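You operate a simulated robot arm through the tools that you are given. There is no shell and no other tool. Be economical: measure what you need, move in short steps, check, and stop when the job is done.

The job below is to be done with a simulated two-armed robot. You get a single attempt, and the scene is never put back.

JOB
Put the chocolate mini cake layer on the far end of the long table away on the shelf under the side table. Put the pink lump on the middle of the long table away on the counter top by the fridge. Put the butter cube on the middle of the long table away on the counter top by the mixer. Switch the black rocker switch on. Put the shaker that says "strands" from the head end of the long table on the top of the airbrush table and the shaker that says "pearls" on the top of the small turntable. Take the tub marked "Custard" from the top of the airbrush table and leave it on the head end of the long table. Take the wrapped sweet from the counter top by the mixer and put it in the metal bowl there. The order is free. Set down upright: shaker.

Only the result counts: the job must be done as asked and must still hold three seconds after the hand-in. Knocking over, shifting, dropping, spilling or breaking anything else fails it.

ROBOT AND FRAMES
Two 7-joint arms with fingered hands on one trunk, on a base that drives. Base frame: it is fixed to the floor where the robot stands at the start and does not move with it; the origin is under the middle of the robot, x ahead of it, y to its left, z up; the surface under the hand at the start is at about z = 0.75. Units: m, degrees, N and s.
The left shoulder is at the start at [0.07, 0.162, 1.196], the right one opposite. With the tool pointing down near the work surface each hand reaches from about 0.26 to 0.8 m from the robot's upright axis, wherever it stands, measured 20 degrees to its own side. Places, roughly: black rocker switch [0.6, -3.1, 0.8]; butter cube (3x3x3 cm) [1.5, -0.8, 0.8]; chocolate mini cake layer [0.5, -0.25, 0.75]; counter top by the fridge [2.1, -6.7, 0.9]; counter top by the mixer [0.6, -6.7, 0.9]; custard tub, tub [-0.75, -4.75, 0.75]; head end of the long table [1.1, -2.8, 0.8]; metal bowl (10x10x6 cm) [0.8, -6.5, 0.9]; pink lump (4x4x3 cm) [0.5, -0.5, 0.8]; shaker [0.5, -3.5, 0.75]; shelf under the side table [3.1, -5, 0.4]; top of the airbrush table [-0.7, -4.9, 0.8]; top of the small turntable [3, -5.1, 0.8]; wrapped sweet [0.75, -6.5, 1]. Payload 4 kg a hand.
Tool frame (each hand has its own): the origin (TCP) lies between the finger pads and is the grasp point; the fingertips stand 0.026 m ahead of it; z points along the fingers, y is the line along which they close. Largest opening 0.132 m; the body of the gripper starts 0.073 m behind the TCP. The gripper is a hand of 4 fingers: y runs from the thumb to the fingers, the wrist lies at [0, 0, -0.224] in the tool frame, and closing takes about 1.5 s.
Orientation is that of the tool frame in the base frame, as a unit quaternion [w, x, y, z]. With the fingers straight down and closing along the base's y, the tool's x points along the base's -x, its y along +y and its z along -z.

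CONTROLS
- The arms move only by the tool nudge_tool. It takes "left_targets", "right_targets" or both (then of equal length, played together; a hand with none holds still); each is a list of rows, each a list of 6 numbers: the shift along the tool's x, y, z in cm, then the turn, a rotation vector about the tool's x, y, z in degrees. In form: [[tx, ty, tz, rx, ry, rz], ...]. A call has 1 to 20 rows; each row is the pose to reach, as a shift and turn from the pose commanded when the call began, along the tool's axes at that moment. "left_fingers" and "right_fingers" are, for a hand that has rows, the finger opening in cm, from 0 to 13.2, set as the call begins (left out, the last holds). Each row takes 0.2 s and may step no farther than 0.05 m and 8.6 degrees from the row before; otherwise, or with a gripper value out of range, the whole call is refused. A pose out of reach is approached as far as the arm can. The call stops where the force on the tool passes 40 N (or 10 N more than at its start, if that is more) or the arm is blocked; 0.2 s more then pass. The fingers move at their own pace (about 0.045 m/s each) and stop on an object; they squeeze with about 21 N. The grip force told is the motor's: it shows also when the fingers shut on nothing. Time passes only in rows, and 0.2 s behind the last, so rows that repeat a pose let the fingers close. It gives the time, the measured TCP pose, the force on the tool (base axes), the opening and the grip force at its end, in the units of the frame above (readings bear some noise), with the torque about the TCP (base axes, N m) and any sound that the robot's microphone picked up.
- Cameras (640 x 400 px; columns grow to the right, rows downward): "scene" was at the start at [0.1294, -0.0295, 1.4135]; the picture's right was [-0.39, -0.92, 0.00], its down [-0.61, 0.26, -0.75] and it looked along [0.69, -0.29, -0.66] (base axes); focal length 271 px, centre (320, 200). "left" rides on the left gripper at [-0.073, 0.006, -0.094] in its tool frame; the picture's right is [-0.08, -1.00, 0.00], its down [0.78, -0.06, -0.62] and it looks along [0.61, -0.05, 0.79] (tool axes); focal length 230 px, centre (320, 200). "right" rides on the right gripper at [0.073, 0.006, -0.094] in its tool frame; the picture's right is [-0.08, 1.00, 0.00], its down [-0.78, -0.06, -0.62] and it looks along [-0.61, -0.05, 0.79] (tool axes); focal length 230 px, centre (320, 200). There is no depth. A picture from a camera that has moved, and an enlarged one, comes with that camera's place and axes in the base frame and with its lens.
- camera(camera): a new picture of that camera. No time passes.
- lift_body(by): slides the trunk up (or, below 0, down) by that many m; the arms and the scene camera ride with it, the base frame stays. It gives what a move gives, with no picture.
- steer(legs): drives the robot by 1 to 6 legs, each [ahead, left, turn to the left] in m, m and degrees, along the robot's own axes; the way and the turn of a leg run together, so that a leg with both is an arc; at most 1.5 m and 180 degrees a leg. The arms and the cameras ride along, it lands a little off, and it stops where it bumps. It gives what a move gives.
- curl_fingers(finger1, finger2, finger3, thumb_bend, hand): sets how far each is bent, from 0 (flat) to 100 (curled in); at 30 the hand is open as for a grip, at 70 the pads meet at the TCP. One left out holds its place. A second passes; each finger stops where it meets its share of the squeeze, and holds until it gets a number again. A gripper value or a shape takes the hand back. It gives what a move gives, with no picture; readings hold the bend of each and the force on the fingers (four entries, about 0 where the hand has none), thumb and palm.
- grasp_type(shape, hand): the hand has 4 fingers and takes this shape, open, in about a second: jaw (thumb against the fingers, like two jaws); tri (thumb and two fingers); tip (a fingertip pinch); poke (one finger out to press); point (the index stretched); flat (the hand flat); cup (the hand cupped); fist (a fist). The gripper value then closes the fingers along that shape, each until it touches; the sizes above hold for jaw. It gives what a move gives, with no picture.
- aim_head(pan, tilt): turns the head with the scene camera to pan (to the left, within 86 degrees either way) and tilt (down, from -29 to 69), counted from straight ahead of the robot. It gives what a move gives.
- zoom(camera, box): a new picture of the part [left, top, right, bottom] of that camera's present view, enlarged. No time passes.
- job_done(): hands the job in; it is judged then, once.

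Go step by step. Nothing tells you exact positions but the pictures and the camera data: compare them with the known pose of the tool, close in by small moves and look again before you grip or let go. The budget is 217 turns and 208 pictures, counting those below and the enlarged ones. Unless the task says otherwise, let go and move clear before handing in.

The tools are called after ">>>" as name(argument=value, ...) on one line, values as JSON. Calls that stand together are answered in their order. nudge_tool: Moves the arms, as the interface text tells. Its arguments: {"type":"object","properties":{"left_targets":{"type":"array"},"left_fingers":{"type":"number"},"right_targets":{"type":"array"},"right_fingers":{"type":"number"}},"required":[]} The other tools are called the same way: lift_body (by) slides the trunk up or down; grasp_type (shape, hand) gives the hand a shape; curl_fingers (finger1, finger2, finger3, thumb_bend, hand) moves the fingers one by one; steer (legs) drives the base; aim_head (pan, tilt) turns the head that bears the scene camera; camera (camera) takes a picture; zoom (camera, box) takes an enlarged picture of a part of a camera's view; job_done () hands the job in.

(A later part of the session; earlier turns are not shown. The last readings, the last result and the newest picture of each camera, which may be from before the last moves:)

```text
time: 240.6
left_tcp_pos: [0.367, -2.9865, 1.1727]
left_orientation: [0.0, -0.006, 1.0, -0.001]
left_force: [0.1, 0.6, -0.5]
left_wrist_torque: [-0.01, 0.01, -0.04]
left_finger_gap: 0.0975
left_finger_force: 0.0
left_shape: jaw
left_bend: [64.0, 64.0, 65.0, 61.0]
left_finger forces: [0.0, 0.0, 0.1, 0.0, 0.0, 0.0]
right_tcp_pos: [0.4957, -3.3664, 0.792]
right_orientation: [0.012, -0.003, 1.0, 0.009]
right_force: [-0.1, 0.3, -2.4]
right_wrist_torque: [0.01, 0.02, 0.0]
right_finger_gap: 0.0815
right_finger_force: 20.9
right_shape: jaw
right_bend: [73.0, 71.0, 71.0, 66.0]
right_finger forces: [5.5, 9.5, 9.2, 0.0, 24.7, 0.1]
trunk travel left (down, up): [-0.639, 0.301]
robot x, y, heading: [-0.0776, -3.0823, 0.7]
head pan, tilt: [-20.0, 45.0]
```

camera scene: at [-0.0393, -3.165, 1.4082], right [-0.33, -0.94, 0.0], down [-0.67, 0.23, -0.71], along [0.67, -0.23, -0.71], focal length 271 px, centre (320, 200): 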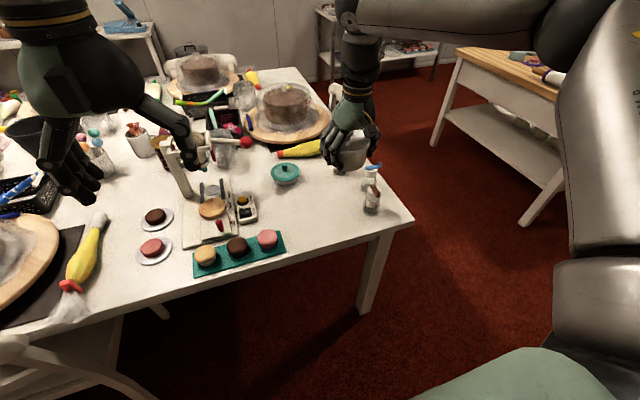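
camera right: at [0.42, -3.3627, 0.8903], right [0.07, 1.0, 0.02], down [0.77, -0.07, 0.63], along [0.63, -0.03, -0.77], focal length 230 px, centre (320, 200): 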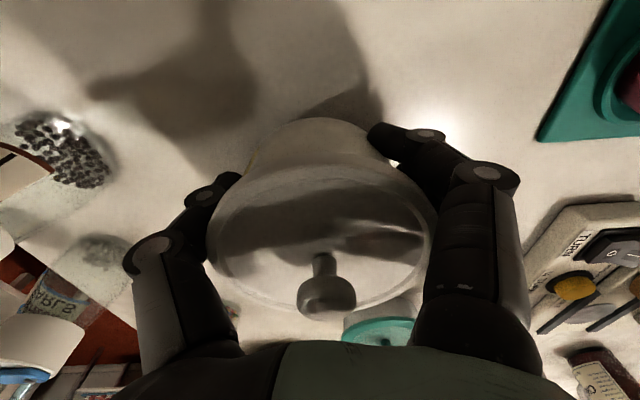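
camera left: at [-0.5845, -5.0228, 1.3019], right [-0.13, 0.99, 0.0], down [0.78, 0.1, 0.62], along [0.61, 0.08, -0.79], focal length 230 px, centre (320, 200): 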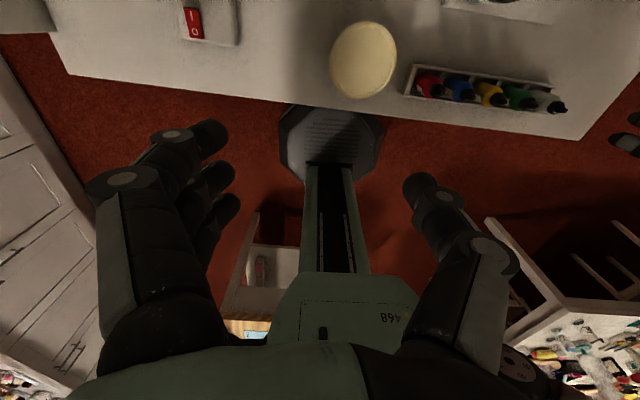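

>>> lift_body(by=-0.005)

>>> zoom(camera="scene", box=[240, 100, 440, 260])

```text
time: 241.2
left_tcp_pos: [0.368, -2.9879, 1.1683]
left_orientation: [0.0, -0.005, 1.0, -0.001]
left_force: [0.4, 0.0, -0.5]
left_wrist_torque: [0.0, -0.02, -0.02]
left_finger_gap: 0.0977
left_finger_force: 0.1
left_shape: jaw
left_bend: [64.0, 64.0, 65.0, 61.0]
left_finger forces: [0.0, 0.1, 0.1, 0.0, 0.0, 0.1]
right_tcp_pos: [0.4961, -3.3669, 0.787]
right_orientation: [0.012, -0.003, 1.0, 0.01]
right_force: [0.2, 0.8, -2.3]
right_wrist_torque: [-0.01, 0.04, -0.01]
right_finger_gap: 0.0812
right_finger_force: 21.3
right_shape: jaw
right_bend: [73.0, 71.0, 71.0, 66.0]
right_finger forces: [5.4, 9.5, 9.3, 0.0, 24.7, 0.0]
trunk travel left (down, up): [-0.634, 0.306]
robot x, y, heading: [-0.0832, -3.0833, 0.6]
head pan, tilt: [-20.0, 45.0]
```

```text
2.50 times, centred on (340, 180) of scene
camera zoom: at [0.0484, -3.1047, 1.367], right [-0.33, -0.94, 0.0], down [-0.67, 0.23, -0.71], along [0.67, -0.23, -0.71], focal length 679 px, centre (270, 250)
```

zoom: 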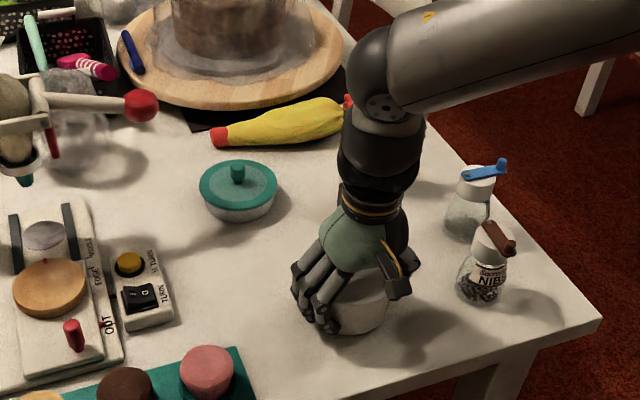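

>>> lift_body(by=-0.005)

```text
time: 241.7
left_tcp_pos: [0.3666, -2.9862, 1.1637]
left_orientation: [0.0, -0.004, 1.0, -0.001]
left_force: [0.2, 0.5, 0.5]
left_wrist_torque: [-0.02, 0.0, 0.02]
left_finger_gap: 0.0976
left_finger_force: 0.0
left_shape: jaw
left_bend: [64.0, 64.0, 65.0, 61.0]
left_finger forces: [0.0, 0.1, 0.0, 0.1, 0.0, 0.0]
right_tcp_pos: [0.4942, -3.3663, 0.7831]
right_orientation: [0.013, -0.003, 1.0, 0.009]
right_force: [-1.9, -0.5, 9.0]
right_wrist_torque: [0.09, -0.02, -0.02]
right_finger_gap: 0.081
right_finger_force: 20.9
right_shape: jaw
right_bend: [74.0, 71.0, 72.0, 66.0]
right_finger forces: [5.9, 9.5, 9.3, 0.0, 25.7, 0.0]
trunk travel left (down, up): [-0.629, 0.311]
robot x, y, heading: [-0.0775, -3.0842, 0.5]
head pan, tilt: [-20.0, 45.0]
```

The tub stands on the table. I open to release and then raise via the trunk.

>>> nudge_tool(right_targets=[[0, 0, 0, 0, 0, 0], [0, 0, 0, 0, 0, 0], [0, 0, 0, 0, 0, 0], [0, 0, 0, 0, 0, 0], [0, 0, 0, 0, 0, 0], [0, 0, 0, 0, 0, 0]], right_fingers=12.8)

>>> camera(camera="right")

```text
time: 243.1
left_tcp_pos: [0.3667, -2.9867, 1.164]
left_orientation: [0.001, -0.005, 1.0, 0.0]
left_force: [0.5, -0.9, -0.2]
left_wrist_torque: [0.04, 0.01, 0.0]
left_finger_gap: 0.0973
left_finger_force: 0.0
left_shape: jaw
left_bend: [64.0, 64.0, 65.0, 61.0]
left_finger forces: [0.0, 0.0, 0.0, 0.1, 0.1, 0.1]
right_tcp_pos: [0.4932, -3.3674, 0.7824]
right_orientation: [0.012, -0.003, 1.0, 0.009]
right_force: [-0.9, -1.4, 1.6]
right_wrist_torque: [-0.08, -0.02, -0.01]
right_finger_gap: 0.1278
right_finger_force: 0.0
right_shape: jaw
right_bend: [36.0, 36.0, 36.0, 34.0]
right_finger forces: [0.0, 0.1, 0.1, 0.0, 1.6, 0.0]
trunk travel left (down, up): [-0.629, 0.311]
robot x, y, heading: [-0.0796, -3.0844, 0.8]
head pan, tilt: [-20.0, 45.0]
```

```text
94 pictures are left
camera right: at [0.4195, -3.3633, 0.8745], right [0.07, 1.0, 0.02], down [0.77, -0.07, 0.63], along [0.63, -0.03, -0.77], focal length 230 px, centre (320, 200)
```

right: 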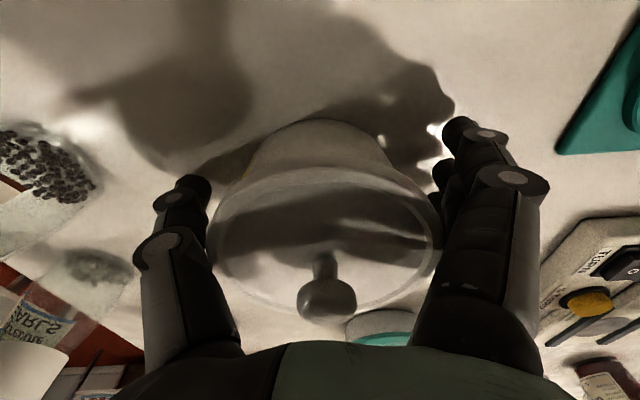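

I open fully, shift 3 mm toward the thumb side, and raise with the trunk.

>>> nudge_tool(right_targets=[[0, 0, 0, 0, 0, 0], [0, -0.3, 0, 0, 0, 0], [0, -0.3, 0, 0, 0, 0]], right_fingers=13.2)

>>> lift_body(by=0.04)

>>> camera(camera="right")

```text
time: 243.9
left_tcp_pos: [0.366, -2.9861, 1.1627]
left_orientation: [0.0, -0.005, 1.0, -0.001]
left_force: [0.2, -0.6, -0.9]
left_wrist_torque: [0.01, 0.01, 0.01]
left_finger_gap: 0.0978
left_finger_force: 0.1
left_shape: jaw
left_bend: [64.0, 64.0, 65.0, 61.0]
left_finger forces: [0.0, 0.0, 0.0, 0.0, 0.0, 0.0]
right_tcp_pos: [0.4951, -3.369, 0.7826]
right_orientation: [0.012, -0.004, 1.0, 0.009]
right_force: [-0.2, 1.6, 2.6]
right_wrist_torque: [-0.1, 0.0, 0.02]
right_finger_gap: 0.1319
right_finger_force: 0.1
right_shape: jaw
right_bend: [30.0, 30.0, 30.0, 30.0]
right_finger forces: [0.0, 1.9, 0.8, 0.1, 2.5, 0.0]
trunk travel left (down, up): [-0.629, 0.311]
robot x, y, heading: [-0.0824, -3.0829, 0.8]
head pan, tilt: [-20.0, 45.0]
```

```text
time: 244.7
left_tcp_pos: [0.3676, -2.9873, 1.2025]
left_orientation: [0.0, -0.004, 1.0, 0.0]
left_force: [-0.3, -0.6, 0.1]
left_wrist_torque: [-0.01, 0.03, -0.01]
left_finger_gap: 0.0978
left_finger_force: 0.0
left_shape: jaw
left_bend: [64.0, 64.0, 65.0, 61.0]
left_finger forces: [0.1, 0.0, 0.0, 0.1, 0.0, 0.1]
right_tcp_pos: [0.4945, -3.3703, 0.823]
right_orientation: [0.011, -0.003, 1.0, 0.008]
right_force: [0.2, -0.1, -0.2]
right_wrist_torque: [0.03, -0.03, -0.04]
right_finger_gap: 0.1317
right_finger_force: 0.2
right_shape: jaw
right_bend: [30.0, 30.0, 30.0, 30.0]
right_finger forces: [0.0, 1.0, 0.5, 0.1, 1.3, 0.0]
trunk travel left (down, up): [-0.669, 0.271]
robot x, y, heading: [-0.0766, -3.0806, 0.8]
head pan, tilt: [-20.0, 45.0]
```

```text
93 pictures are left
camera right: at [0.4201, -3.3663, 0.9137], right [0.07, 1.0, 0.02], down [0.77, -0.07, 0.63], along [0.63, -0.03, -0.77], focal length 230 px, centre (320, 200)
```

right: 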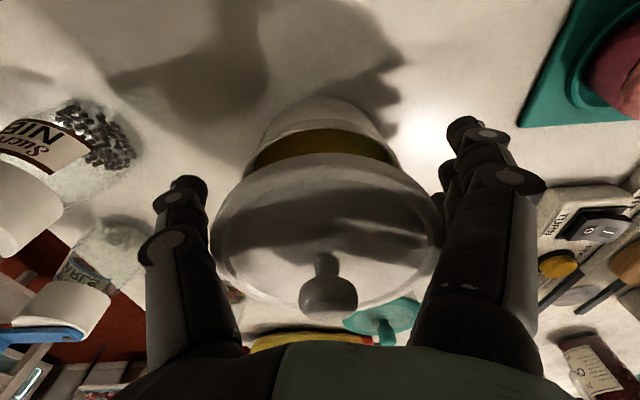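

Something is off: the lid seems to have come up with the fingers. I look from the head camera before doing anything.

>>> zoom(camera="scene", box=[280, 120, 400, 220])

>>> zoom(camera="right", box=[180, 80, 480, 340])

```text
4.00 times, centred on (340, 170) of scene
camera zoom: at [0.0487, -3.1049, 1.402], right [-0.33, -0.94, 0.0], down [-0.67, 0.23, -0.71], along [0.67, -0.23, -0.71], focal length 1086 px, centre (240, 320)
```

zoom: 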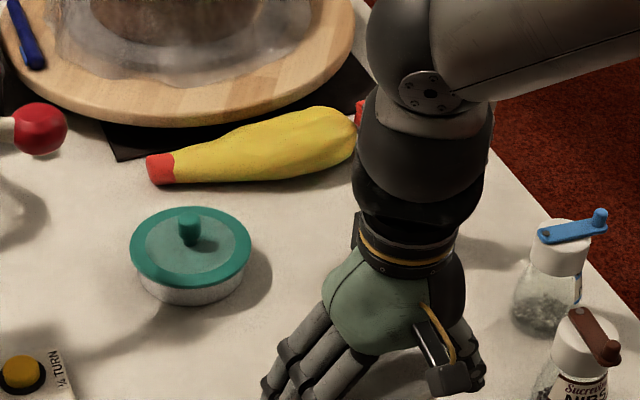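

```text
1.54 times, centred on (330, 210) of right
camera zoom: at [0.4201, -3.3663, 0.9137], right [0.07, 1.0, 0.02], down [0.77, -0.07, 0.63], along [0.63, -0.03, -0.77], focal length 354 px, centre (305, 185)
```

zoom: 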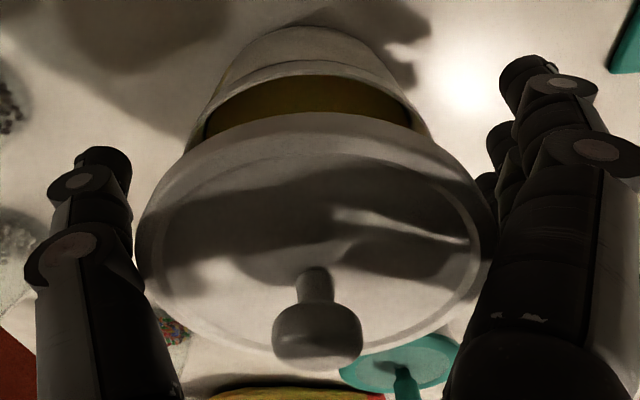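

The lid is indeed wedged between the fingers' inner segments and lifted. I lower the trunk back to reseat it, pressing lightly.

>>> lift_body(by=-0.038)

>>> camera(camera="right")

```text
time: 245.5
left_tcp_pos: [0.3649, -2.988, 1.1649]
left_orientation: [0.0, -0.004, 1.0, -0.001]
left_force: [-0.7, -0.5, -0.4]
left_wrist_torque: [0.01, 0.02, -0.02]
left_finger_gap: 0.0974
left_finger_force: 0.1
left_shape: jaw
left_bend: [64.0, 64.0, 65.0, 61.0]
left_finger forces: [0.0, 0.0, 0.0, 0.0, 0.1, 0.0]
right_tcp_pos: [0.4942, -3.3694, 0.7837]
right_orientation: [0.012, -0.003, 1.0, 0.009]
right_force: [0.3, -0.6, 0.1]
right_wrist_torque: [-0.02, -0.01, -0.02]
right_finger_gap: 0.1318
right_finger_force: 0.1
right_shape: jaw
right_bend: [30.0, 30.0, 30.0, 30.0]
right_finger forces: [0.0, 0.6, 0.1, 0.0, 1.3, 0.1]
trunk travel left (down, up): [-0.631, 0.309]
robot x, y, heading: [-0.0804, -3.0802, 0.7]
head pan, tilt: [-20.0, 45.0]
heard: snap
```

```text
90 pictures are left
camera right: at [0.4193, -3.3661, 0.8765], right [0.07, 1.0, 0.02], down [0.77, -0.07, 0.64], along [0.63, -0.03, -0.77], focal length 230 px, centre (320, 200)
```

right: 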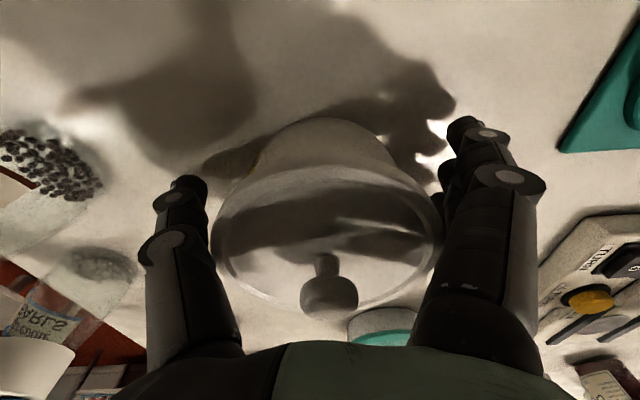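

The snap is the lid clicking shut again. Now I open the fingers wider one step (bend 15) to clear the lid.

>>> curl_fingers(hand="right", finger1=12, finger2=12, finger3=12, thumb_bend=16)

>>> camera(camera="right")

```text
time: 246.5
left_tcp_pos: [0.367, -2.986, 1.1641]
left_orientation: [0.0, -0.006, 1.0, -0.001]
left_force: [-0.4, 0.2, 0.4]
left_wrist_torque: [0.04, 0.02, 0.03]
left_finger_gap: 0.0978
left_finger_force: 0.0
left_shape: jaw
left_bend: [64.0, 64.0, 65.0, 61.0]
left_finger forces: [0.0, 0.0, 0.1, 0.0, 0.1, 0.1]
right_tcp_pos: [0.4937, -3.3704, 0.7839]
right_orientation: [0.012, -0.004, 1.0, 0.009]
right_force: [0.1, 0.6, -0.1]
right_wrist_torque: [0.01, 0.01, 0.01]
right_finger_gap: 0.1664
right_finger_force: 0.0
right_shape: fingers
right_bend: [12.0, 12.0, 12.0, 16.0]
right_finger forces: [0.1, 0.0, 0.1, 0.0, 0.0, 0.1]
trunk travel left (down, up): [-0.631, 0.309]
robot x, y, heading: [-0.0767, -3.0854, 0.4]
head pan, tilt: [-20.0, 45.0]
```

```text
89 pictures are left
camera right: at [0.4197, -3.366, 0.8761], right [0.07, 1.0, 0.02], down [0.77, -0.07, 0.63], along [0.63, -0.03, -0.77], focal length 230 px, centre (320, 200)
```

right: 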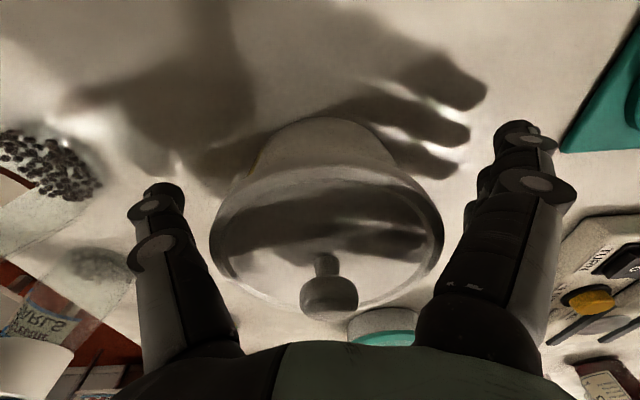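

Free of the lid now. I raise the trunk in two steps and check.

>>> lift_body(by=0.05)

>>> camera(camera="right")

```text
time: 247.5
left_tcp_pos: [0.3677, -2.987, 1.2148]
left_orientation: [0.001, -0.006, 1.0, 0.0]
left_force: [0.2, 0.0, 0.2]
left_wrist_torque: [-0.02, 0.01, 0.0]
left_finger_gap: 0.0977
left_finger_force: 0.0
left_shape: jaw
left_bend: [64.0, 64.0, 65.0, 61.0]
left_finger forces: [0.1, 0.0, 0.1, 0.1, 0.0, 0.1]
right_tcp_pos: [0.4944, -3.3697, 0.8338]
right_orientation: [0.011, -0.005, 1.0, 0.009]
right_force: [0.0, -0.2, -0.1]
right_wrist_torque: [-0.03, 0.03, -0.01]
right_finger_gap: 0.1664
right_finger_force: 0.0
right_shape: fingers
right_bend: [12.0, 12.0, 12.0, 16.0]
right_finger forces: [0.0, 0.0, 0.0, 0.1, 0.0, 0.0]
trunk travel left (down, up): [-0.681, 0.259]
robot x, y, heading: [-0.0818, -3.0805, 0.6]
head pan, tilt: [-20.0, 45.0]
```

```text
88 pictures are left
camera right: at [0.42, -3.3662, 0.9259], right [0.07, 1.0, 0.02], down [0.77, -0.07, 0.63], along [0.63, -0.03, -0.77], focal length 230 px, centre (320, 200)
```

right: 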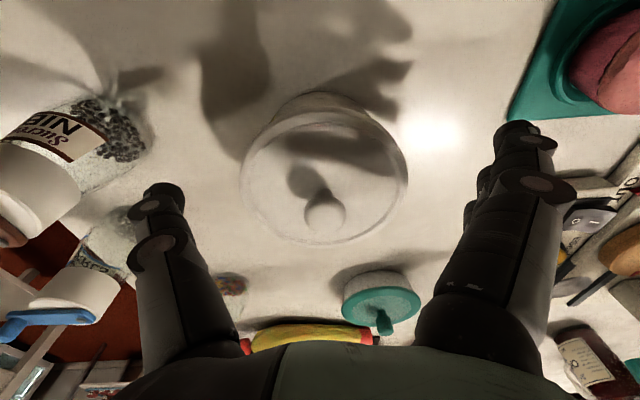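

The lid stays on the tub. I raise the hand clear, restore the jaw shape, and view the switch and shakers.

>>> nudge_tool(right_targets=[[0, 0, -4, 0, 0, 0], [0, 0, -8, 0, 0, 0], [0, 0, -12, 0, 0, 0], [0, 0, -16, 0, 0, 0], [4, 0, -18, 0, 0, 0], [8, 0, -18, 0, 0, 0], [12, -2, -18, 0, 0, 0]])

>>> grasp_type(shape="jaw", hand="right")

>>> camera(camera="scene")

>>> zoom(camera="scene", box=[180, 140, 300, 240])

```text
time: 249.1
left_tcp_pos: [0.3656, -2.9879, 1.2155]
left_orientation: [0.001, -0.005, 1.0, 0.001]
left_force: [0.3, -0.5, 0.3]
left_wrist_torque: [0.01, -0.08, -0.01]
left_finger_gap: 0.0974
left_finger_force: 0.0
left_shape: jaw
left_bend: [64.0, 64.0, 65.0, 61.0]
left_finger forces: [0.1, 0.0, 0.1, 0.0, 0.0, 0.0]
right_tcp_pos: [0.3684, -3.3948, 1.0099]
right_orientation: [0.012, -0.003, 1.0, 0.009]
right_force: [-0.4, -0.1, -0.8]
right_wrist_torque: [0.02, -0.02, 0.01]
right_finger_gap: 0.1667
right_finger_force: 0.1
right_shape: fingers
right_bend: [12.0, 12.0, 12.0, 16.0]
right_finger forces: [0.0, 0.0, 0.1, 0.0, 0.1, 0.1]
trunk travel left (down, up): [-0.681, 0.259]
robot x, y, heading: [-0.0794, -3.0797, 0.8]
head pan, tilt: [-20.0, 45.0]
```

```text
time: 250.0
left_tcp_pos: [0.3667, -2.9872, 1.2147]
left_orientation: [0.0, -0.006, 1.0, -0.001]
left_force: [-0.3, 0.1, -0.2]
left_wrist_torque: [-0.02, 0.03, 0.0]
left_finger_gap: 0.0977
left_finger_force: 0.1
left_shape: jaw
left_bend: [64.0, 64.0, 65.0, 61.0]
left_finger forces: [0.0, 0.1, 0.0, 0.0, 0.0, 0.1]
right_tcp_pos: [0.3702, -3.3932, 1.0107]
right_orientation: [0.012, -0.004, 1.0, 0.009]
right_force: [-0.5, -0.2, -0.3]
right_wrist_torque: [0.02, -0.01, 0.03]
right_finger_gap: 0.1321
right_finger_force: 0.1
right_shape: jaw
right_bend: [30.0, 30.0, 30.0, 30.0]
right_finger forces: [0.1, 0.0, 0.1, 0.0, 0.0, 0.0]
trunk travel left (down, up): [-0.681, 0.259]
robot x, y, heading: [-0.0804, -3.0824, 0.6]
head pan, tilt: [-20.0, 45.0]
```

```text
87 pictures are left
camera scene: at [0.0483, -3.1045, 1.4141], right [-0.33, -0.94, 0.0], down [-0.67, 0.23, -0.71], along [0.67, -0.23, -0.71], focal length 271 px, centre (320, 200)
```

scene: 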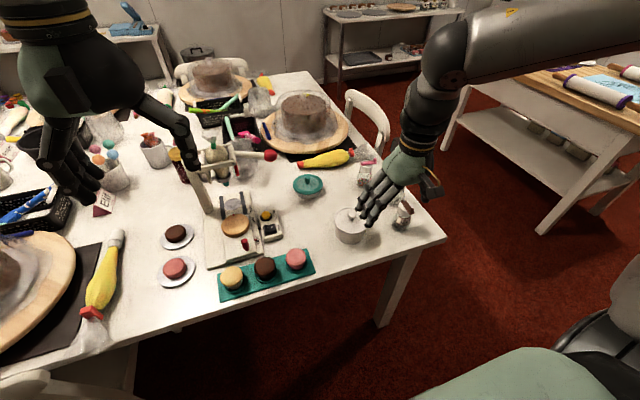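

```text
4.00 times, centred on (240, 190) of scene
camera zoom: at [0.0483, -3.1045, 1.4141], right [-0.33, -0.94, 0.0], down [-0.67, 0.23, -0.71], along [0.67, -0.23, -0.71], focal length 1086 px, centre (640, 240)
```

zoom: 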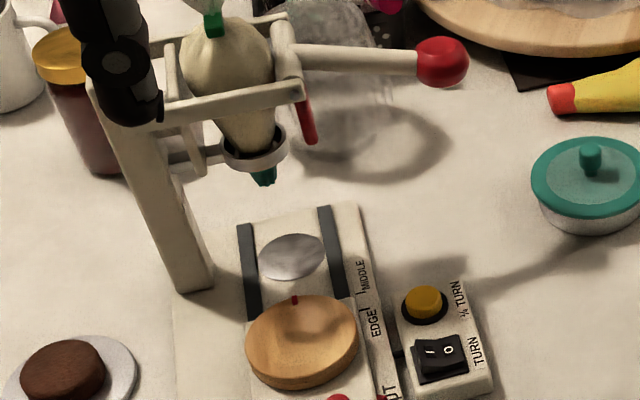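

The rocker's "I" half is on its +y side, at about (0.573,-3.12). I sidestep right 0.2 m so the left hand can press it, and shape a poke finger.

>>> steer(legs=[[0, -0.2, -0.7]])

>>> grasp_type(shape="poke", hand="left")

>>> camera(camera="left")

>>> aim_head(pan=5, tilt=50)

>>> zoom(camera="scene", box=[180, 120, 340, 240])

```text
time: 251.6
left_tcp_pos: [0.3702, -3.1909, 1.2146]
left_orientation: [0.0, 0.002, 1.0, -0.002]
left_force: [0.5, -0.9, -0.3]
left_wrist_torque: [-0.03, -0.03, -0.02]
left_finger_gap: 0.0972
left_finger_force: 0.1
left_shape: jaw
left_bend: [64.0, 64.0, 65.0, 61.0]
left_finger forces: [0.0, 0.1, 0.0, 0.0, 0.0, 0.1]
right_tcp_pos: [0.3675, -3.5978, 1.0101]
right_orientation: [0.012, 0.002, 1.0, 0.008]
right_force: [-0.1, 0.8, -0.7]
right_wrist_torque: [0.0, 0.03, 0.01]
right_finger_gap: 0.1319
right_finger_force: 0.1
right_shape: jaw
right_bend: [30.0, 30.0, 30.0, 30.0]
right_finger forces: [0.0, 0.0, 0.0, 0.0, 0.1, 0.0]
trunk travel left (down, up): [-0.681, 0.259]
robot x, y, heading: [-0.0819, -3.2826, 0.3]
head pan, tilt: [-20.0, 45.0]
```

```text
time: 252.5
left_tcp_pos: [0.369, -3.1925, 1.2145]
left_orientation: [0.0, 0.002, 1.0, -0.001]
left_force: [0.4, 0.7, 0.1]
left_wrist_torque: [0.0, 0.01, 0.05]
left_finger_gap: 0.0
left_finger_force: 0.0
left_shape: poke
left_bend: [100.0, 100.0, 100.0, 46.0]
left_finger forces: [0.0, 0.0, 0.1, 0.1, 0.0, 0.1]
right_tcp_pos: [0.3665, -3.5971, 1.0102]
right_orientation: [0.012, 0.002, 1.0, 0.009]
right_force: [-0.3, -0.5, -1.0]
right_wrist_torque: [0.0, 0.01, -0.01]
right_finger_gap: 0.132
right_finger_force: 0.1
right_shape: jaw
right_bend: [30.0, 30.0, 30.0, 30.0]
right_finger forces: [0.0, 0.0, 0.0, 0.1, 0.0, 0.0]
trunk travel left (down, up): [-0.681, 0.259]
robot x, y, heading: [-0.079, -3.2808, 0.1]
head pan, tilt: [-20.0, 45.0]
```

```text
85 pictures are left
camera left: at [0.442, -3.1858, 1.308], right [0.07, -1.0, 0.0], down [-0.79, -0.06, 0.62], along [-0.61, -0.05, -0.79], focal length 230 px, centre (320, 200)
```

left: 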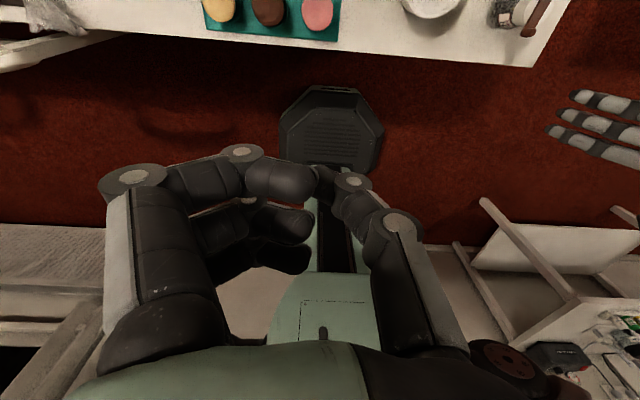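

```text
time: 253.3
left_tcp_pos: [0.3692, -3.1903, 1.2144]
left_orientation: [0.0, 0.001, 1.0, -0.001]
left_force: [-0.6, 0.1, -0.8]
left_wrist_torque: [-0.01, -0.01, 0.0]
left_finger_gap: 0.0002
left_finger_force: 0.1
left_shape: poke
left_bend: [100.0, 100.0, 100.0, 46.0]
left_finger forces: [0.0, 0.0, 0.1, 0.0, 0.0, 0.0]
right_tcp_pos: [0.3668, -3.5983, 1.0106]
right_orientation: [0.012, 0.003, 1.0, 0.008]
right_force: [0.1, 0.1, 0.0]
right_wrist_torque: [0.03, 0.01, 0.01]
right_finger_gap: 0.1319
right_finger_force: 0.0
right_shape: jaw
right_bend: [30.0, 30.0, 30.0, 30.0]
right_finger forces: [0.1, 0.0, 0.1, 0.0, 0.0, 0.1]
trunk travel left (down, up): [-0.681, 0.259]
robot x, y, heading: [-0.081, -3.2794, -0.3]
head pan, tilt: [5.0, 50.0]
```

```text
3.33 times, centred on (260, 180) of scene
camera zoom: at [0.049, -3.2715, 1.4072], right [0.09, -1.0, 0.0], down [-0.76, -0.07, -0.64], along [0.64, 0.06, -0.77], focal length 905 px, centre (520, 267)
```

zoom: 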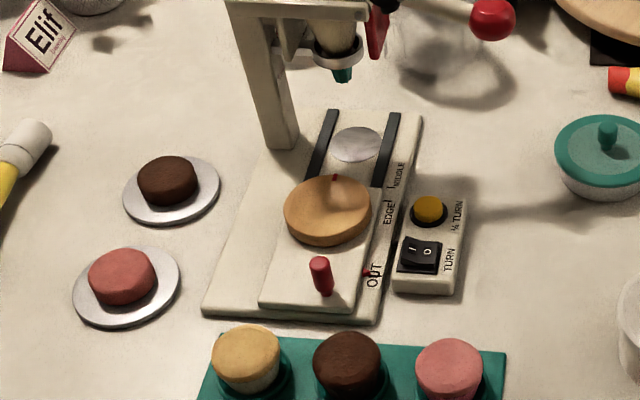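

The rocker's I-half centre is near (0.567,-3.12). I form a narrow pinch tip with middle finger and thumb on the left hand and move above it.

>>> curl_fingers(hand="left", finger1=100, finger2=73, finger3=100, thumb_bend=73)

>>> nudge_tool(left_targets=[[-3.5, 1.3, 0, 0, 0, 0], [-7, 2.6, 0, 0, 0, 0], [-10.5, 3.9, 0, 0, 0, 0], [-14, 5.2, 0, 0, 0, 0], [-17, 6.3, 0, 0, 0, 0], [-19.8, 7.3, 0, 0, 0, 0], [-19.8, 7.3, 5, 0, 0, 0], [-19.8, 7.3, 10, 0, 0, 0], [-19.8, 7.3, 15, 0, 0, 0], [-19.8, 7.3, 20, 0, 0, 0], [-19.8, 7.3, 25, 0, 0, 0]])

>>> camera(camera="left")

>>> zoom(camera="scene", box=[200, 100, 360, 220])

```text
time: 254.3
left_tcp_pos: [0.37, -3.1915, 1.2154]
left_orientation: [0.0, 0.001, 1.0, -0.001]
left_force: [-0.8, -0.4, 0.7]
left_wrist_torque: [0.0, 0.01, 0.0]
left_finger_gap: 0.0393
left_finger_force: 0.0
left_shape: fingers
left_bend: [100.0, 91.0, 100.0, 68.0]
left_finger forces: [0.0, 0.1, 0.1, 0.1, 0.1, 0.1]
right_tcp_pos: [0.3679, -3.5993, 1.0098]
right_orientation: [0.013, 0.002, 1.0, 0.008]
right_force: [-0.1, 0.0, 0.4]
right_wrist_torque: [0.01, -0.02, -0.01]
right_finger_gap: 0.1319
right_finger_force: 0.0
right_shape: jaw
right_bend: [30.0, 30.0, 30.0, 30.0]
right_finger forces: [0.0, 0.0, 0.0, 0.0, 0.0, 0.1]
trunk travel left (down, up): [-0.681, 0.259]
robot x, y, heading: [-0.0781, -3.2813, 0.0]
head pan, tilt: [5.0, 50.0]
```

```text
time: 256.8
left_tcp_pos: [0.5682, -3.1199, 0.9662]
left_orientation: [0.0, 0.001, 1.0, -0.002]
left_force: [-0.1, 1.3, -0.1]
left_wrist_torque: [0.0, 0.03, -0.03]
left_finger_gap: 0.0397
left_finger_force: 0.1
left_shape: fingers
left_bend: [100.0, 92.0, 100.0, 68.0]
left_finger forces: [0.0, 0.0, 0.1, 0.1, 0.0, 0.0]
left hand out of reach, approached as far as the arm can: row 5, 6
right_tcp_pos: [0.368, -3.5985, 1.01]
right_orientation: [0.013, 0.002, 1.0, 0.008]
right_force: [-0.3, -0.5, 0.0]
right_wrist_torque: [-0.02, -0.02, 0.0]
right_finger_gap: 0.132
right_finger_force: 0.1
right_shape: jaw
right_bend: [30.0, 30.0, 30.0, 30.0]
right_finger forces: [0.0, 0.0, 0.0, 0.0, 0.0, 0.1]
trunk travel left (down, up): [-0.681, 0.259]
robot x, y, heading: [-0.0768, -3.2795, 0.1]
head pan, tilt: [5.0, 50.0]
```

```text
83 pictures are left
camera left: at [0.6413, -3.1135, 1.0592], right [0.08, -1.0, 0.0], down [-0.79, -0.06, 0.62], along [-0.61, -0.05, -0.79], focal length 230 px, centre (320, 200)
```

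left: 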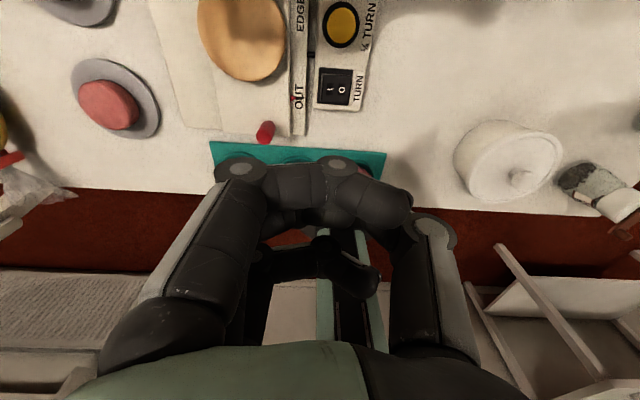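

```text
3.33 times, centred on (280, 160) of scene
camera zoom: at [0.0499, -3.27, 1.4072], right [0.09, -1.0, 0.0], down [-0.76, -0.07, -0.64], along [0.64, 0.05, -0.77], focal length 905 px, centre (453, 333)
```

zoom: 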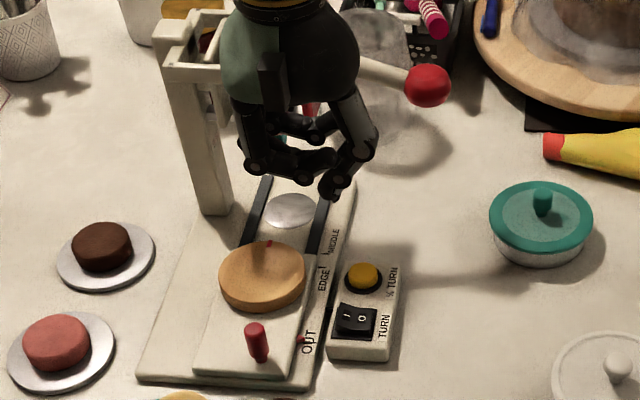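

The lowest point is the thumb tip, near the TCP line; the rocker is at (0.583,-3.137,0.771). I descend to just above its I-half and look.

>>> nudge_tool(left_targets=[[-1.5, 0.2, 4, 0, 0, 0], [-1.5, 0.2, 8, 0, 0, 0], [-1.5, 0.2, 12, 0, 0, 0], [-1.5, 0.2, 14, 0, 0, 0]])

>>> camera(camera="left")

>>> zoom(camera="scene", box=[220, 130, 340, 220])

```text
time: 257.8
left_tcp_pos: [0.5821, -3.1182, 0.8255]
left_orientation: [0.001, 0.001, 1.0, -0.001]
left_force: [-0.1, -0.1, 0.2]
left_wrist_torque: [-0.02, 0.0, -0.03]
left_finger_gap: 0.0394
left_finger_force: 0.0
left_shape: fingers
left_bend: [100.0, 92.0, 100.0, 68.0]
left_finger forces: [0.1, 0.1, 0.0, 0.0, 0.0, 0.0]
right_tcp_pos: [0.368, -3.5986, 1.0088]
right_orientation: [0.013, 0.003, 1.0, 0.008]
right_force: [1.2, 0.0, -0.1]
right_wrist_torque: [0.03, 0.01, -0.02]
right_finger_gap: 0.132
right_finger_force: 0.0
right_shape: jaw
right_bend: [30.0, 30.0, 30.0, 30.0]
right_finger forces: [0.1, 0.0, 0.1, 0.1, 0.0, 0.0]
trunk travel left (down, up): [-0.681, 0.259]
robot x, y, heading: [-0.0811, -3.2854, -0.0]
head pan, tilt: [5.0, 50.0]
```

```text
81 pictures are left
camera left: at [0.6562, -3.1114, 0.9181], right [0.07, -1.0, 0.0], down [-0.78, -0.06, 0.62], along [-0.62, -0.05, -0.79], focal length 230 px, centre (320, 200)
```

left: 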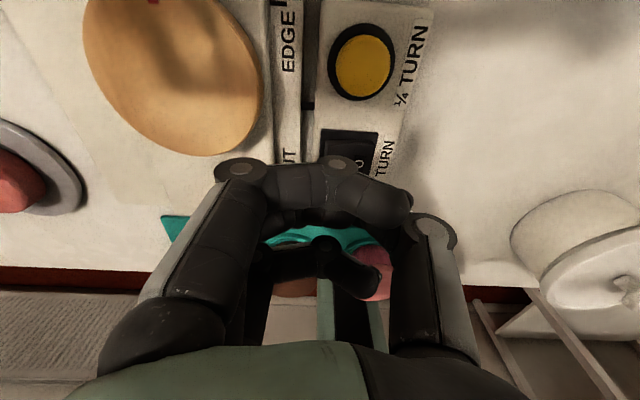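

```text
4.44 times, centred on (280, 175) of scene
camera zoom: at [0.0499, -3.2711, 1.4072], right [0.09, -1.0, 0.0], down [-0.76, -0.07, -0.64], along [0.64, 0.06, -0.77], focal length 1206 px, centre (498, 311)
```

zoom: 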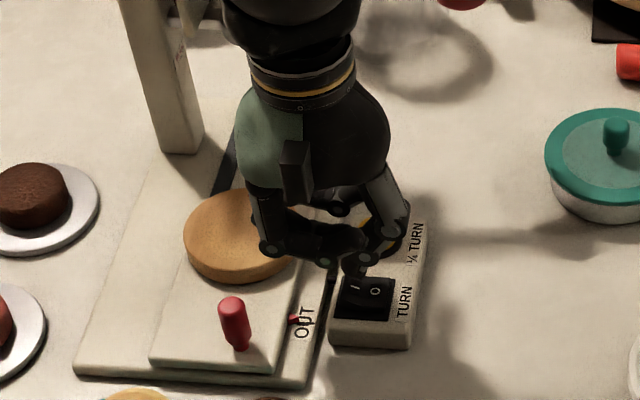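

The thumb tip is right above the I-half. I press down in small steps.

>>> nudge_tool(left_targets=[[0, -0.2, 1, 0, 0, 0], [0, -0.2, 2, 0, 0, 0], [0, -0.2, 2.6, 0, 0, 0], [0, -0.2, 3.0, 0, 0, 0]])

>>> zoom(camera="scene", box=[240, 140, 320, 200])

```text
time: 258.8
left_tcp_pos: [0.5842, -3.1226, 0.8041]
left_orientation: [0.007, 0.001, 1.0, -0.004]
left_force: [-6.5, -0.2, 27.9]
left_wrist_torque: [-0.16, 0.08, 0.01]
left_finger_gap: 0.0363
left_finger_force: 13.2
left_shape: fingers
left_bend: [100.0, 96.0, 100.0, 78.0]
left_finger forces: [0.1, 0.1, 0.0, 0.1, 27.2, 0.0]
right_tcp_pos: [0.3642, -3.5987, 1.0113]
right_orientation: [0.014, 0.002, 1.0, 0.009]
right_force: [-0.5, -0.5, -0.5]
right_wrist_torque: [-0.01, 0.0, 0.01]
right_finger_gap: 0.132
right_finger_force: 0.0
right_shape: jaw
right_bend: [30.0, 30.0, 30.0, 30.0]
right_finger forces: [0.0, 0.1, 0.0, 0.1, 0.0, 0.0]
trunk travel left (down, up): [-0.681, 0.259]
robot x, y, heading: [-0.0804, -3.283, -0.1]
head pan, tilt: [5.0, 50.0]
stopped in row 4 (left hand): the force on the tool passed its limit at 42 N (the readings are from after the stop); the commanded pose is now the measured one
```

```text
6.67 times, centred on (280, 170) of scene
camera zoom: at [0.045, -3.2713, 1.4076], right [0.09, -1.0, 0.0], down [-0.76, -0.07, -0.64], along [0.64, 0.06, -0.76], focal length 1810 px, centre (587, 400)
```

zoom: 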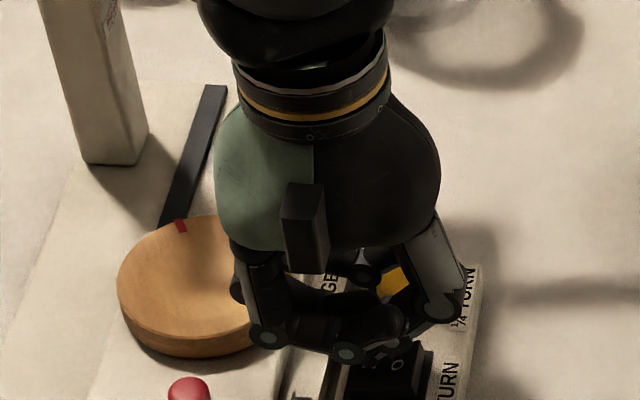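

It hit 42 N without a click. I back off and inspect the switch.

>>> nudge_tool(left_targets=[[0, 0, -3, 0, 0, 0], [0, 0, -7, 0, 0, 0], [0, 0, -11, 0, 0, 0], [0, 0, -15, 0, 0, 0]])

>>> zoom(camera="scene", box=[250, 150, 330, 210])

>>> zoom(camera="left", box=[260, 0, 420, 160])

```text
time: 259.8
left_tcp_pos: [0.585, -3.1199, 0.9503]
left_orientation: [0.003, 0.002, 1.0, -0.003]
left_force: [-1.0, 0.2, -0.4]
left_wrist_torque: [-0.01, 0.0, -0.04]
left_finger_gap: 0.039
left_finger_force: 0.1
left_shape: fingers
left_bend: [100.0, 93.0, 100.0, 69.0]
left_finger forces: [0.0, 0.1, 0.1, 0.0, 0.0, 0.0]
right_tcp_pos: [0.3657, -3.5997, 1.0102]
right_orientation: [0.013, 0.004, 1.0, 0.009]
right_force: [0.2, -0.3, 0.5]
right_wrist_torque: [0.0, 0.01, 0.03]
right_finger_gap: 0.132
right_finger_force: 0.1
right_shape: jaw
right_bend: [30.0, 30.0, 30.0, 30.0]
right_finger forces: [0.1, 0.0, 0.0, 0.0, 0.1, 0.1]
trunk travel left (down, up): [-0.681, 0.259]
robot x, y, heading: [-0.0806, -3.2849, 0.2]
head pan, tilt: [5.0, 50.0]
```

```text
6.67 times, centred on (290, 180) of scene
camera zoom: at [0.048, -3.2718, 1.4072], right [0.09, -1.0, 0.0], down [-0.76, -0.07, -0.64], along [0.64, 0.06, -0.77], focal length 1810 px, centre (520, 333)
```

zoom: 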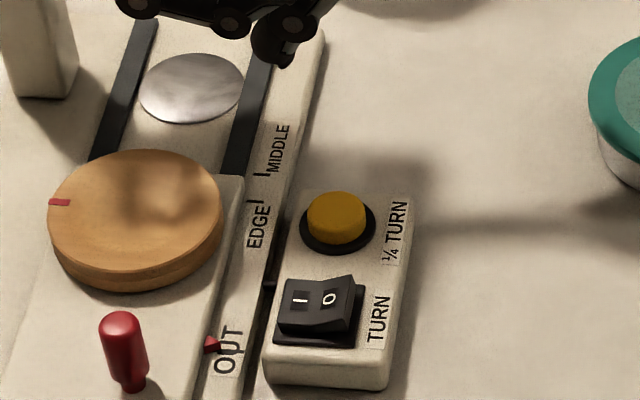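

```text
2.50 times, centred on (340, 80) of left
camera zoom: at [0.6576, -3.1135, 1.0452], right [0.07, -1.0, 0.01], down [-0.79, -0.06, 0.61], along [-0.61, -0.05, -0.79], focal length 575 px, centre (270, 500)
```

zoom: 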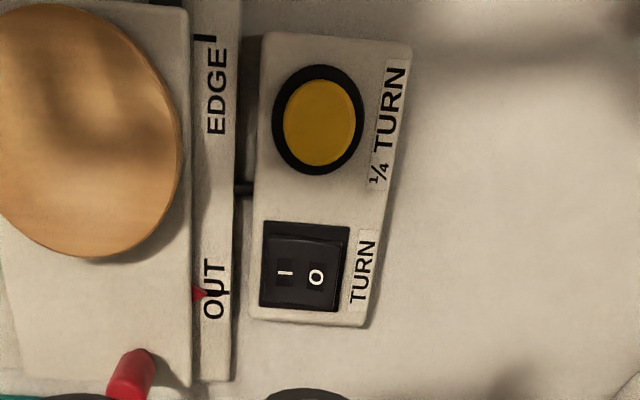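

The turntable's red mark has moved and the rocker has tipped: the switch is on. Now the shakers; I raise and reshape the left hand, and look at them.

>>> nudge_tool(left_targets=[[0, 0, -5, 0, 0, 0], [3, 0, -9, 0, 0, 0], [7, 0, -11, 0, 0, 0], [11, 1, -12, 0, 0, 0], [15, 2, -12, 0, 0, 0], [19, 3, -12, 0, 0, 0]])

>>> grasp_type(shape="jaw", hand="left")

>>> aim_head(pan=-20, tilt=45)

>>> zoom(camera="scene", box=[220, 100, 400, 240])

>>> zoom(camera="scene", box=[100, 140, 220, 240])

```text
time: 261.1
left_tcp_pos: [0.3929, -3.0885, 1.0684]
left_orientation: [0.005, 0.0, 1.0, -0.003]
left_force: [0.0, -0.1, 0.0]
left_wrist_torque: [-0.01, 0.03, -0.02]
left_finger_gap: 0.039
left_finger_force: 0.0
left_shape: fingers
left_bend: [100.0, 93.0, 100.0, 69.0]
left_finger forces: [0.0, 0.0, 0.0, 0.0, 0.1, 0.0]
right_tcp_pos: [0.3673, -3.5968, 1.0118]
right_orientation: [0.013, 0.003, 1.0, 0.007]
right_force: [0.0, -0.1, 0.6]
right_wrist_torque: [-0.01, -0.02, -0.01]
right_finger_gap: 0.132
right_finger_force: 0.0
right_shape: jaw
right_bend: [30.0, 30.0, 30.0, 30.0]
right_finger forces: [0.0, 0.0, 0.1, 0.1, 0.0, 0.0]
trunk travel left (down, up): [-0.681, 0.259]
robot x, y, heading: [-0.0792, -3.2824, -0.2]
head pan, tilt: [5.0, 50.0]
```

```text
time: 262.1
left_tcp_pos: [0.3947, -3.09, 1.068]
left_orientation: [0.004, 0.001, 1.0, -0.003]
left_force: [0.9, 0.7, -0.1]
left_wrist_torque: [0.0, 0.03, 0.01]
left_finger_gap: 0.1319
left_finger_force: 0.1
left_shape: jaw
left_bend: [30.0, 30.0, 30.0, 30.0]
left_finger forces: [0.1, 0.1, 0.0, 0.1, 0.0, 0.0]
right_tcp_pos: [0.3671, -3.5992, 1.009]
right_orientation: [0.012, 0.003, 1.0, 0.009]
right_force: [-0.3, 0.3, -1.1]
right_wrist_torque: [-0.01, -0.01, 0.04]
right_finger_gap: 0.1318
right_finger_force: 0.0
right_shape: jaw
right_bend: [30.0, 30.0, 30.0, 30.0]
right_finger forces: [0.1, 0.0, 0.0, 0.1, 0.1, 0.0]
trunk travel left (down, up): [-0.681, 0.259]
robot x, y, heading: [-0.0777, -3.2801, -0.2]
head pan, tilt: [5.0, 50.0]
```

```text
time: 262.9
left_tcp_pos: [0.3947, -3.0899, 1.067]
left_orientation: [0.004, 0.003, 1.0, -0.003]
left_force: [-0.3, -0.7, 0.4]
left_wrist_torque: [0.02, 0.02, -0.02]
left_finger_gap: 0.1319
left_finger_force: 0.2
left_shape: jaw
left_bend: [30.0, 30.0, 30.0, 30.0]
left_finger forces: [0.1, 0.0, 0.0, 0.1, 0.1, 0.0]
right_tcp_pos: [0.3675, -3.5978, 1.0112]
right_orientation: [0.013, 0.003, 1.0, 0.009]
right_force: [0.1, -0.3, 0.2]
right_wrist_torque: [0.01, 0.02, 0.0]
right_finger_gap: 0.132
right_finger_force: 0.0
right_shape: jaw
right_bend: [30.0, 30.0, 30.0, 30.0]
right_finger forces: [0.0, 0.0, 0.0, 0.0, 0.0, 0.0]
trunk travel left (down, up): [-0.681, 0.259]
robot x, y, heading: [-0.0792, -3.277, 0.1]
head pan, tilt: [-20.0, 45.0]
```

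```text
2.86 times, centred on (310, 170) of scene
camera zoom: at [0.0487, -3.3058, 1.4141], right [-0.34, -0.94, 0.0], down [-0.66, 0.24, -0.71], along [0.66, -0.24, -0.71], focal length 776 px, centre (349, 286)
```

zoom: 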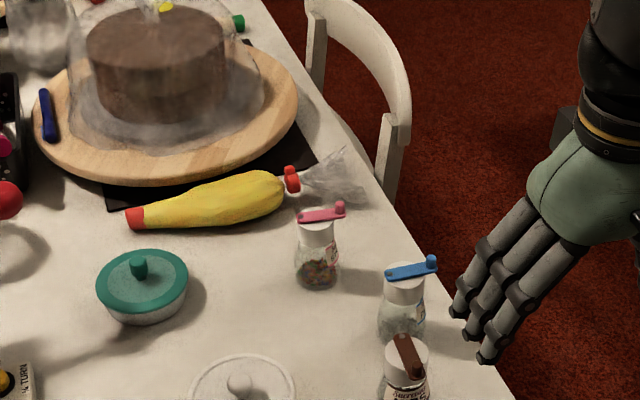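

```text
4.00 times, centred on (160, 190) of scene
camera zoom: at [0.0487, -3.3058, 1.4141], right [-0.34, -0.94, 0.0], down [-0.66, 0.24, -0.71], along [0.66, -0.24, -0.71], focal length 1086 px, centre (960, 240)
```

zoom: 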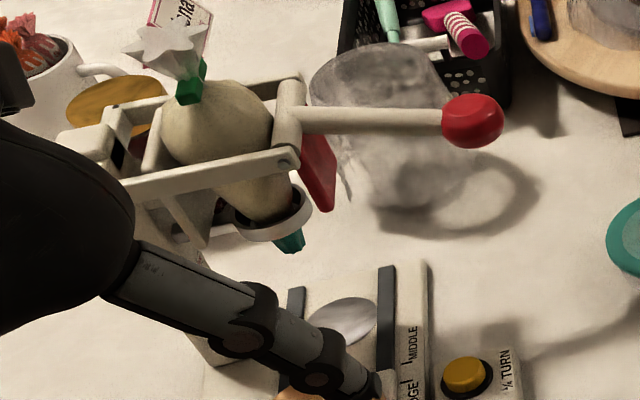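

Strands at (0.685,-3.498), pearls at (0.566,-3.557), nibs at (0.47,-3.53). I drive around the corner to face the table's end.

>>> steer(legs=[[-0.15, 0, 0], [0, -0.87, 0], [0.67, 0, 0], [0, 0, 90]])

>>> aim_head(pan=-5, tilt=45)

>>> camera(camera="scene")

```text
time: 275.6
left_tcp_pos: [0.2426, -3.6778, 1.0669]
left_orientation: [-0.005, 0.71, -0.704, 0.0]
left_force: [0.0, 0.4, 0.4]
left_wrist_torque: [-0.04, 0.01, -0.01]
left_finger_gap: 0.132
left_finger_force: 0.1
left_shape: jaw
left_bend: [30.0, 30.0, 30.0, 30.0]
left_finger forces: [0.1, 0.0, 0.1, 0.1, 0.0, 0.0]
right_tcp_pos: [0.7526, -3.6985, 1.0096]
right_orientation: [-0.003, 0.709, -0.705, -0.015]
right_force: [-0.6, -0.3, 0.4]
right_wrist_torque: [-0.01, 0.02, 0.0]
right_finger_gap: 0.1319
right_finger_force: 0.1
right_shape: jaw
right_bend: [30.0, 30.0, 30.0, 30.0]
right_finger forces: [0.0, 0.0, 0.1, 0.0, 0.0, 0.1]
trunk travel left (down, up): [-0.681, 0.259]
robot x, y, heading: [0.4408, -4.1505, 90.4]
head pan, tilt: [-20.0, 45.0]
```

```text
time: 276.4
left_tcp_pos: [0.2431, -3.6777, 1.0663]
left_orientation: [-0.004, 0.71, -0.704, -0.001]
left_force: [-0.1, 0.3, -0.6]
left_wrist_torque: [0.01, 0.03, 0.02]
left_finger_gap: 0.1322
left_finger_force: 0.0
left_shape: jaw
left_bend: [30.0, 30.0, 30.0, 30.0]
left_finger forces: [0.0, 0.1, 0.0, 0.1, 0.1, 0.0]
right_tcp_pos: [0.7526, -3.6995, 1.0101]
right_orientation: [-0.002, 0.709, -0.705, -0.015]
right_force: [-0.2, -0.2, 0.0]
right_wrist_torque: [0.01, -0.02, 0.0]
right_finger_gap: 0.1321
right_finger_force: 0.0
right_shape: jaw
right_bend: [30.0, 30.0, 30.0, 30.0]
right_finger forces: [0.0, 0.0, 0.1, 0.1, 0.0, 0.0]
trunk travel left (down, up): [-0.681, 0.259]
robot x, y, heading: [0.4442, -4.1507, 90.6]
head pan, tilt: [-5.0, 45.0]
```

```text
74 pictures are left
camera scene: at [0.4479, -4.0147, 1.4141], right [1.0, -0.08, 0.0], down [-0.05, -0.71, -0.71], along [0.05, 0.7, -0.71], focal length 271 px, centre (320, 200)
```

scene: 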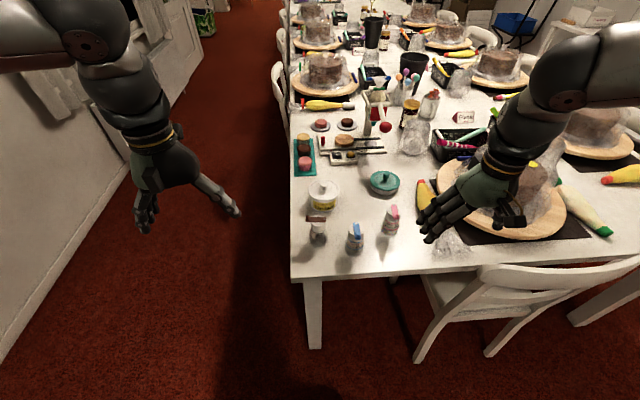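

I advance 10 cm and bring the right hand above the strands shaker with an 8 cm opening.

>>> steer(legs=[[0.1, 0, -0.5]])

>>> nudge_tool(right_targets=[[-3, 2, 0, 0, 0, 0], [-6, 4.5, 0, 0, 0, 0], [-10, 6.8, 0, 0, 0, 0], [-10, 6.8, 3, 0, 0, 0], [-10, 6.8, 5, 0, 0, 0]], right_fingers=8)

>>> camera(camera="right")

```text
time: 277.6
left_tcp_pos: [0.2466, -3.5768, 1.0675]
left_orientation: [-0.004, 0.708, -0.707, -0.001]
left_force: [0.9, -0.1, 0.9]
left_wrist_torque: [0.02, -0.01, -0.03]
left_finger_gap: 0.1319
left_finger_force: 0.1
left_shape: jaw
left_bend: [30.0, 30.0, 30.0, 30.0]
left_finger forces: [0.0, 0.0, 0.0, 0.0, 0.1, 0.0]
right_tcp_pos: [0.7564, -3.6035, 1.0104]
right_orientation: [0.003, -0.706, 0.708, 0.015]
right_force: [0.0, -0.7, 0.5]
right_wrist_torque: [-0.01, 0.02, -0.03]
right_finger_gap: 0.132
right_finger_force: 0.0
right_shape: jaw
right_bend: [30.0, 30.0, 30.0, 30.0]
right_finger forces: [0.0, 0.0, 0.0, 0.0, 0.0, 0.0]
trunk travel left (down, up): [-0.681, 0.259]
robot x, y, heading: [0.4386, -4.0483, 90.1]
head pan, tilt: [-5.0, 45.0]
```

```text
time: 278.8
left_tcp_pos: [0.2469, -3.5767, 1.0669]
left_orientation: [0.005, -0.707, 0.707, 0.001]
left_force: [-1.3, 0.3, 0.4]
left_wrist_torque: [-0.02, 0.01, 0.0]
left_finger_gap: 0.132
left_finger_force: 0.1
left_shape: jaw
left_bend: [30.0, 30.0, 30.0, 30.0]
left_finger forces: [0.0, 0.0, 0.0, 0.0, 0.0, 0.0]
right_tcp_pos: [0.6871, -3.5008, 0.9625]
right_orientation: [0.002, -0.706, 0.708, 0.015]
right_force: [-0.5, -0.1, 0.3]
right_wrist_torque: [0.01, 0.01, -0.03]
right_finger_gap: 0.0804
right_finger_force: 0.0
right_shape: jaw
right_bend: [71.0, 71.0, 71.0, 69.0]
right_finger forces: [0.0, 0.0, 0.1, 0.0, 0.0, 0.0]
trunk travel left (down, up): [-0.681, 0.259]
robot x, y, heading: [0.4371, -4.053, 89.8]
head pan, tilt: [-5.0, 45.0]
```

```text
73 pictures are left
camera right: at [0.6828, -3.5764, 1.0556], right [-1.0, 0.08, 0.02], down [0.07, 0.77, 0.63], along [0.04, 0.63, -0.77], focal length 230 px, centre (320, 200)
```

right: 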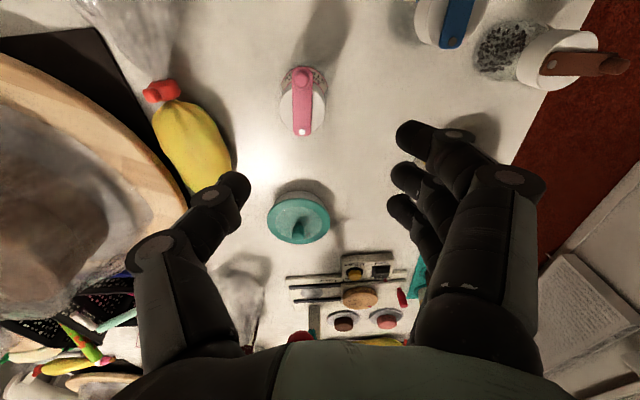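

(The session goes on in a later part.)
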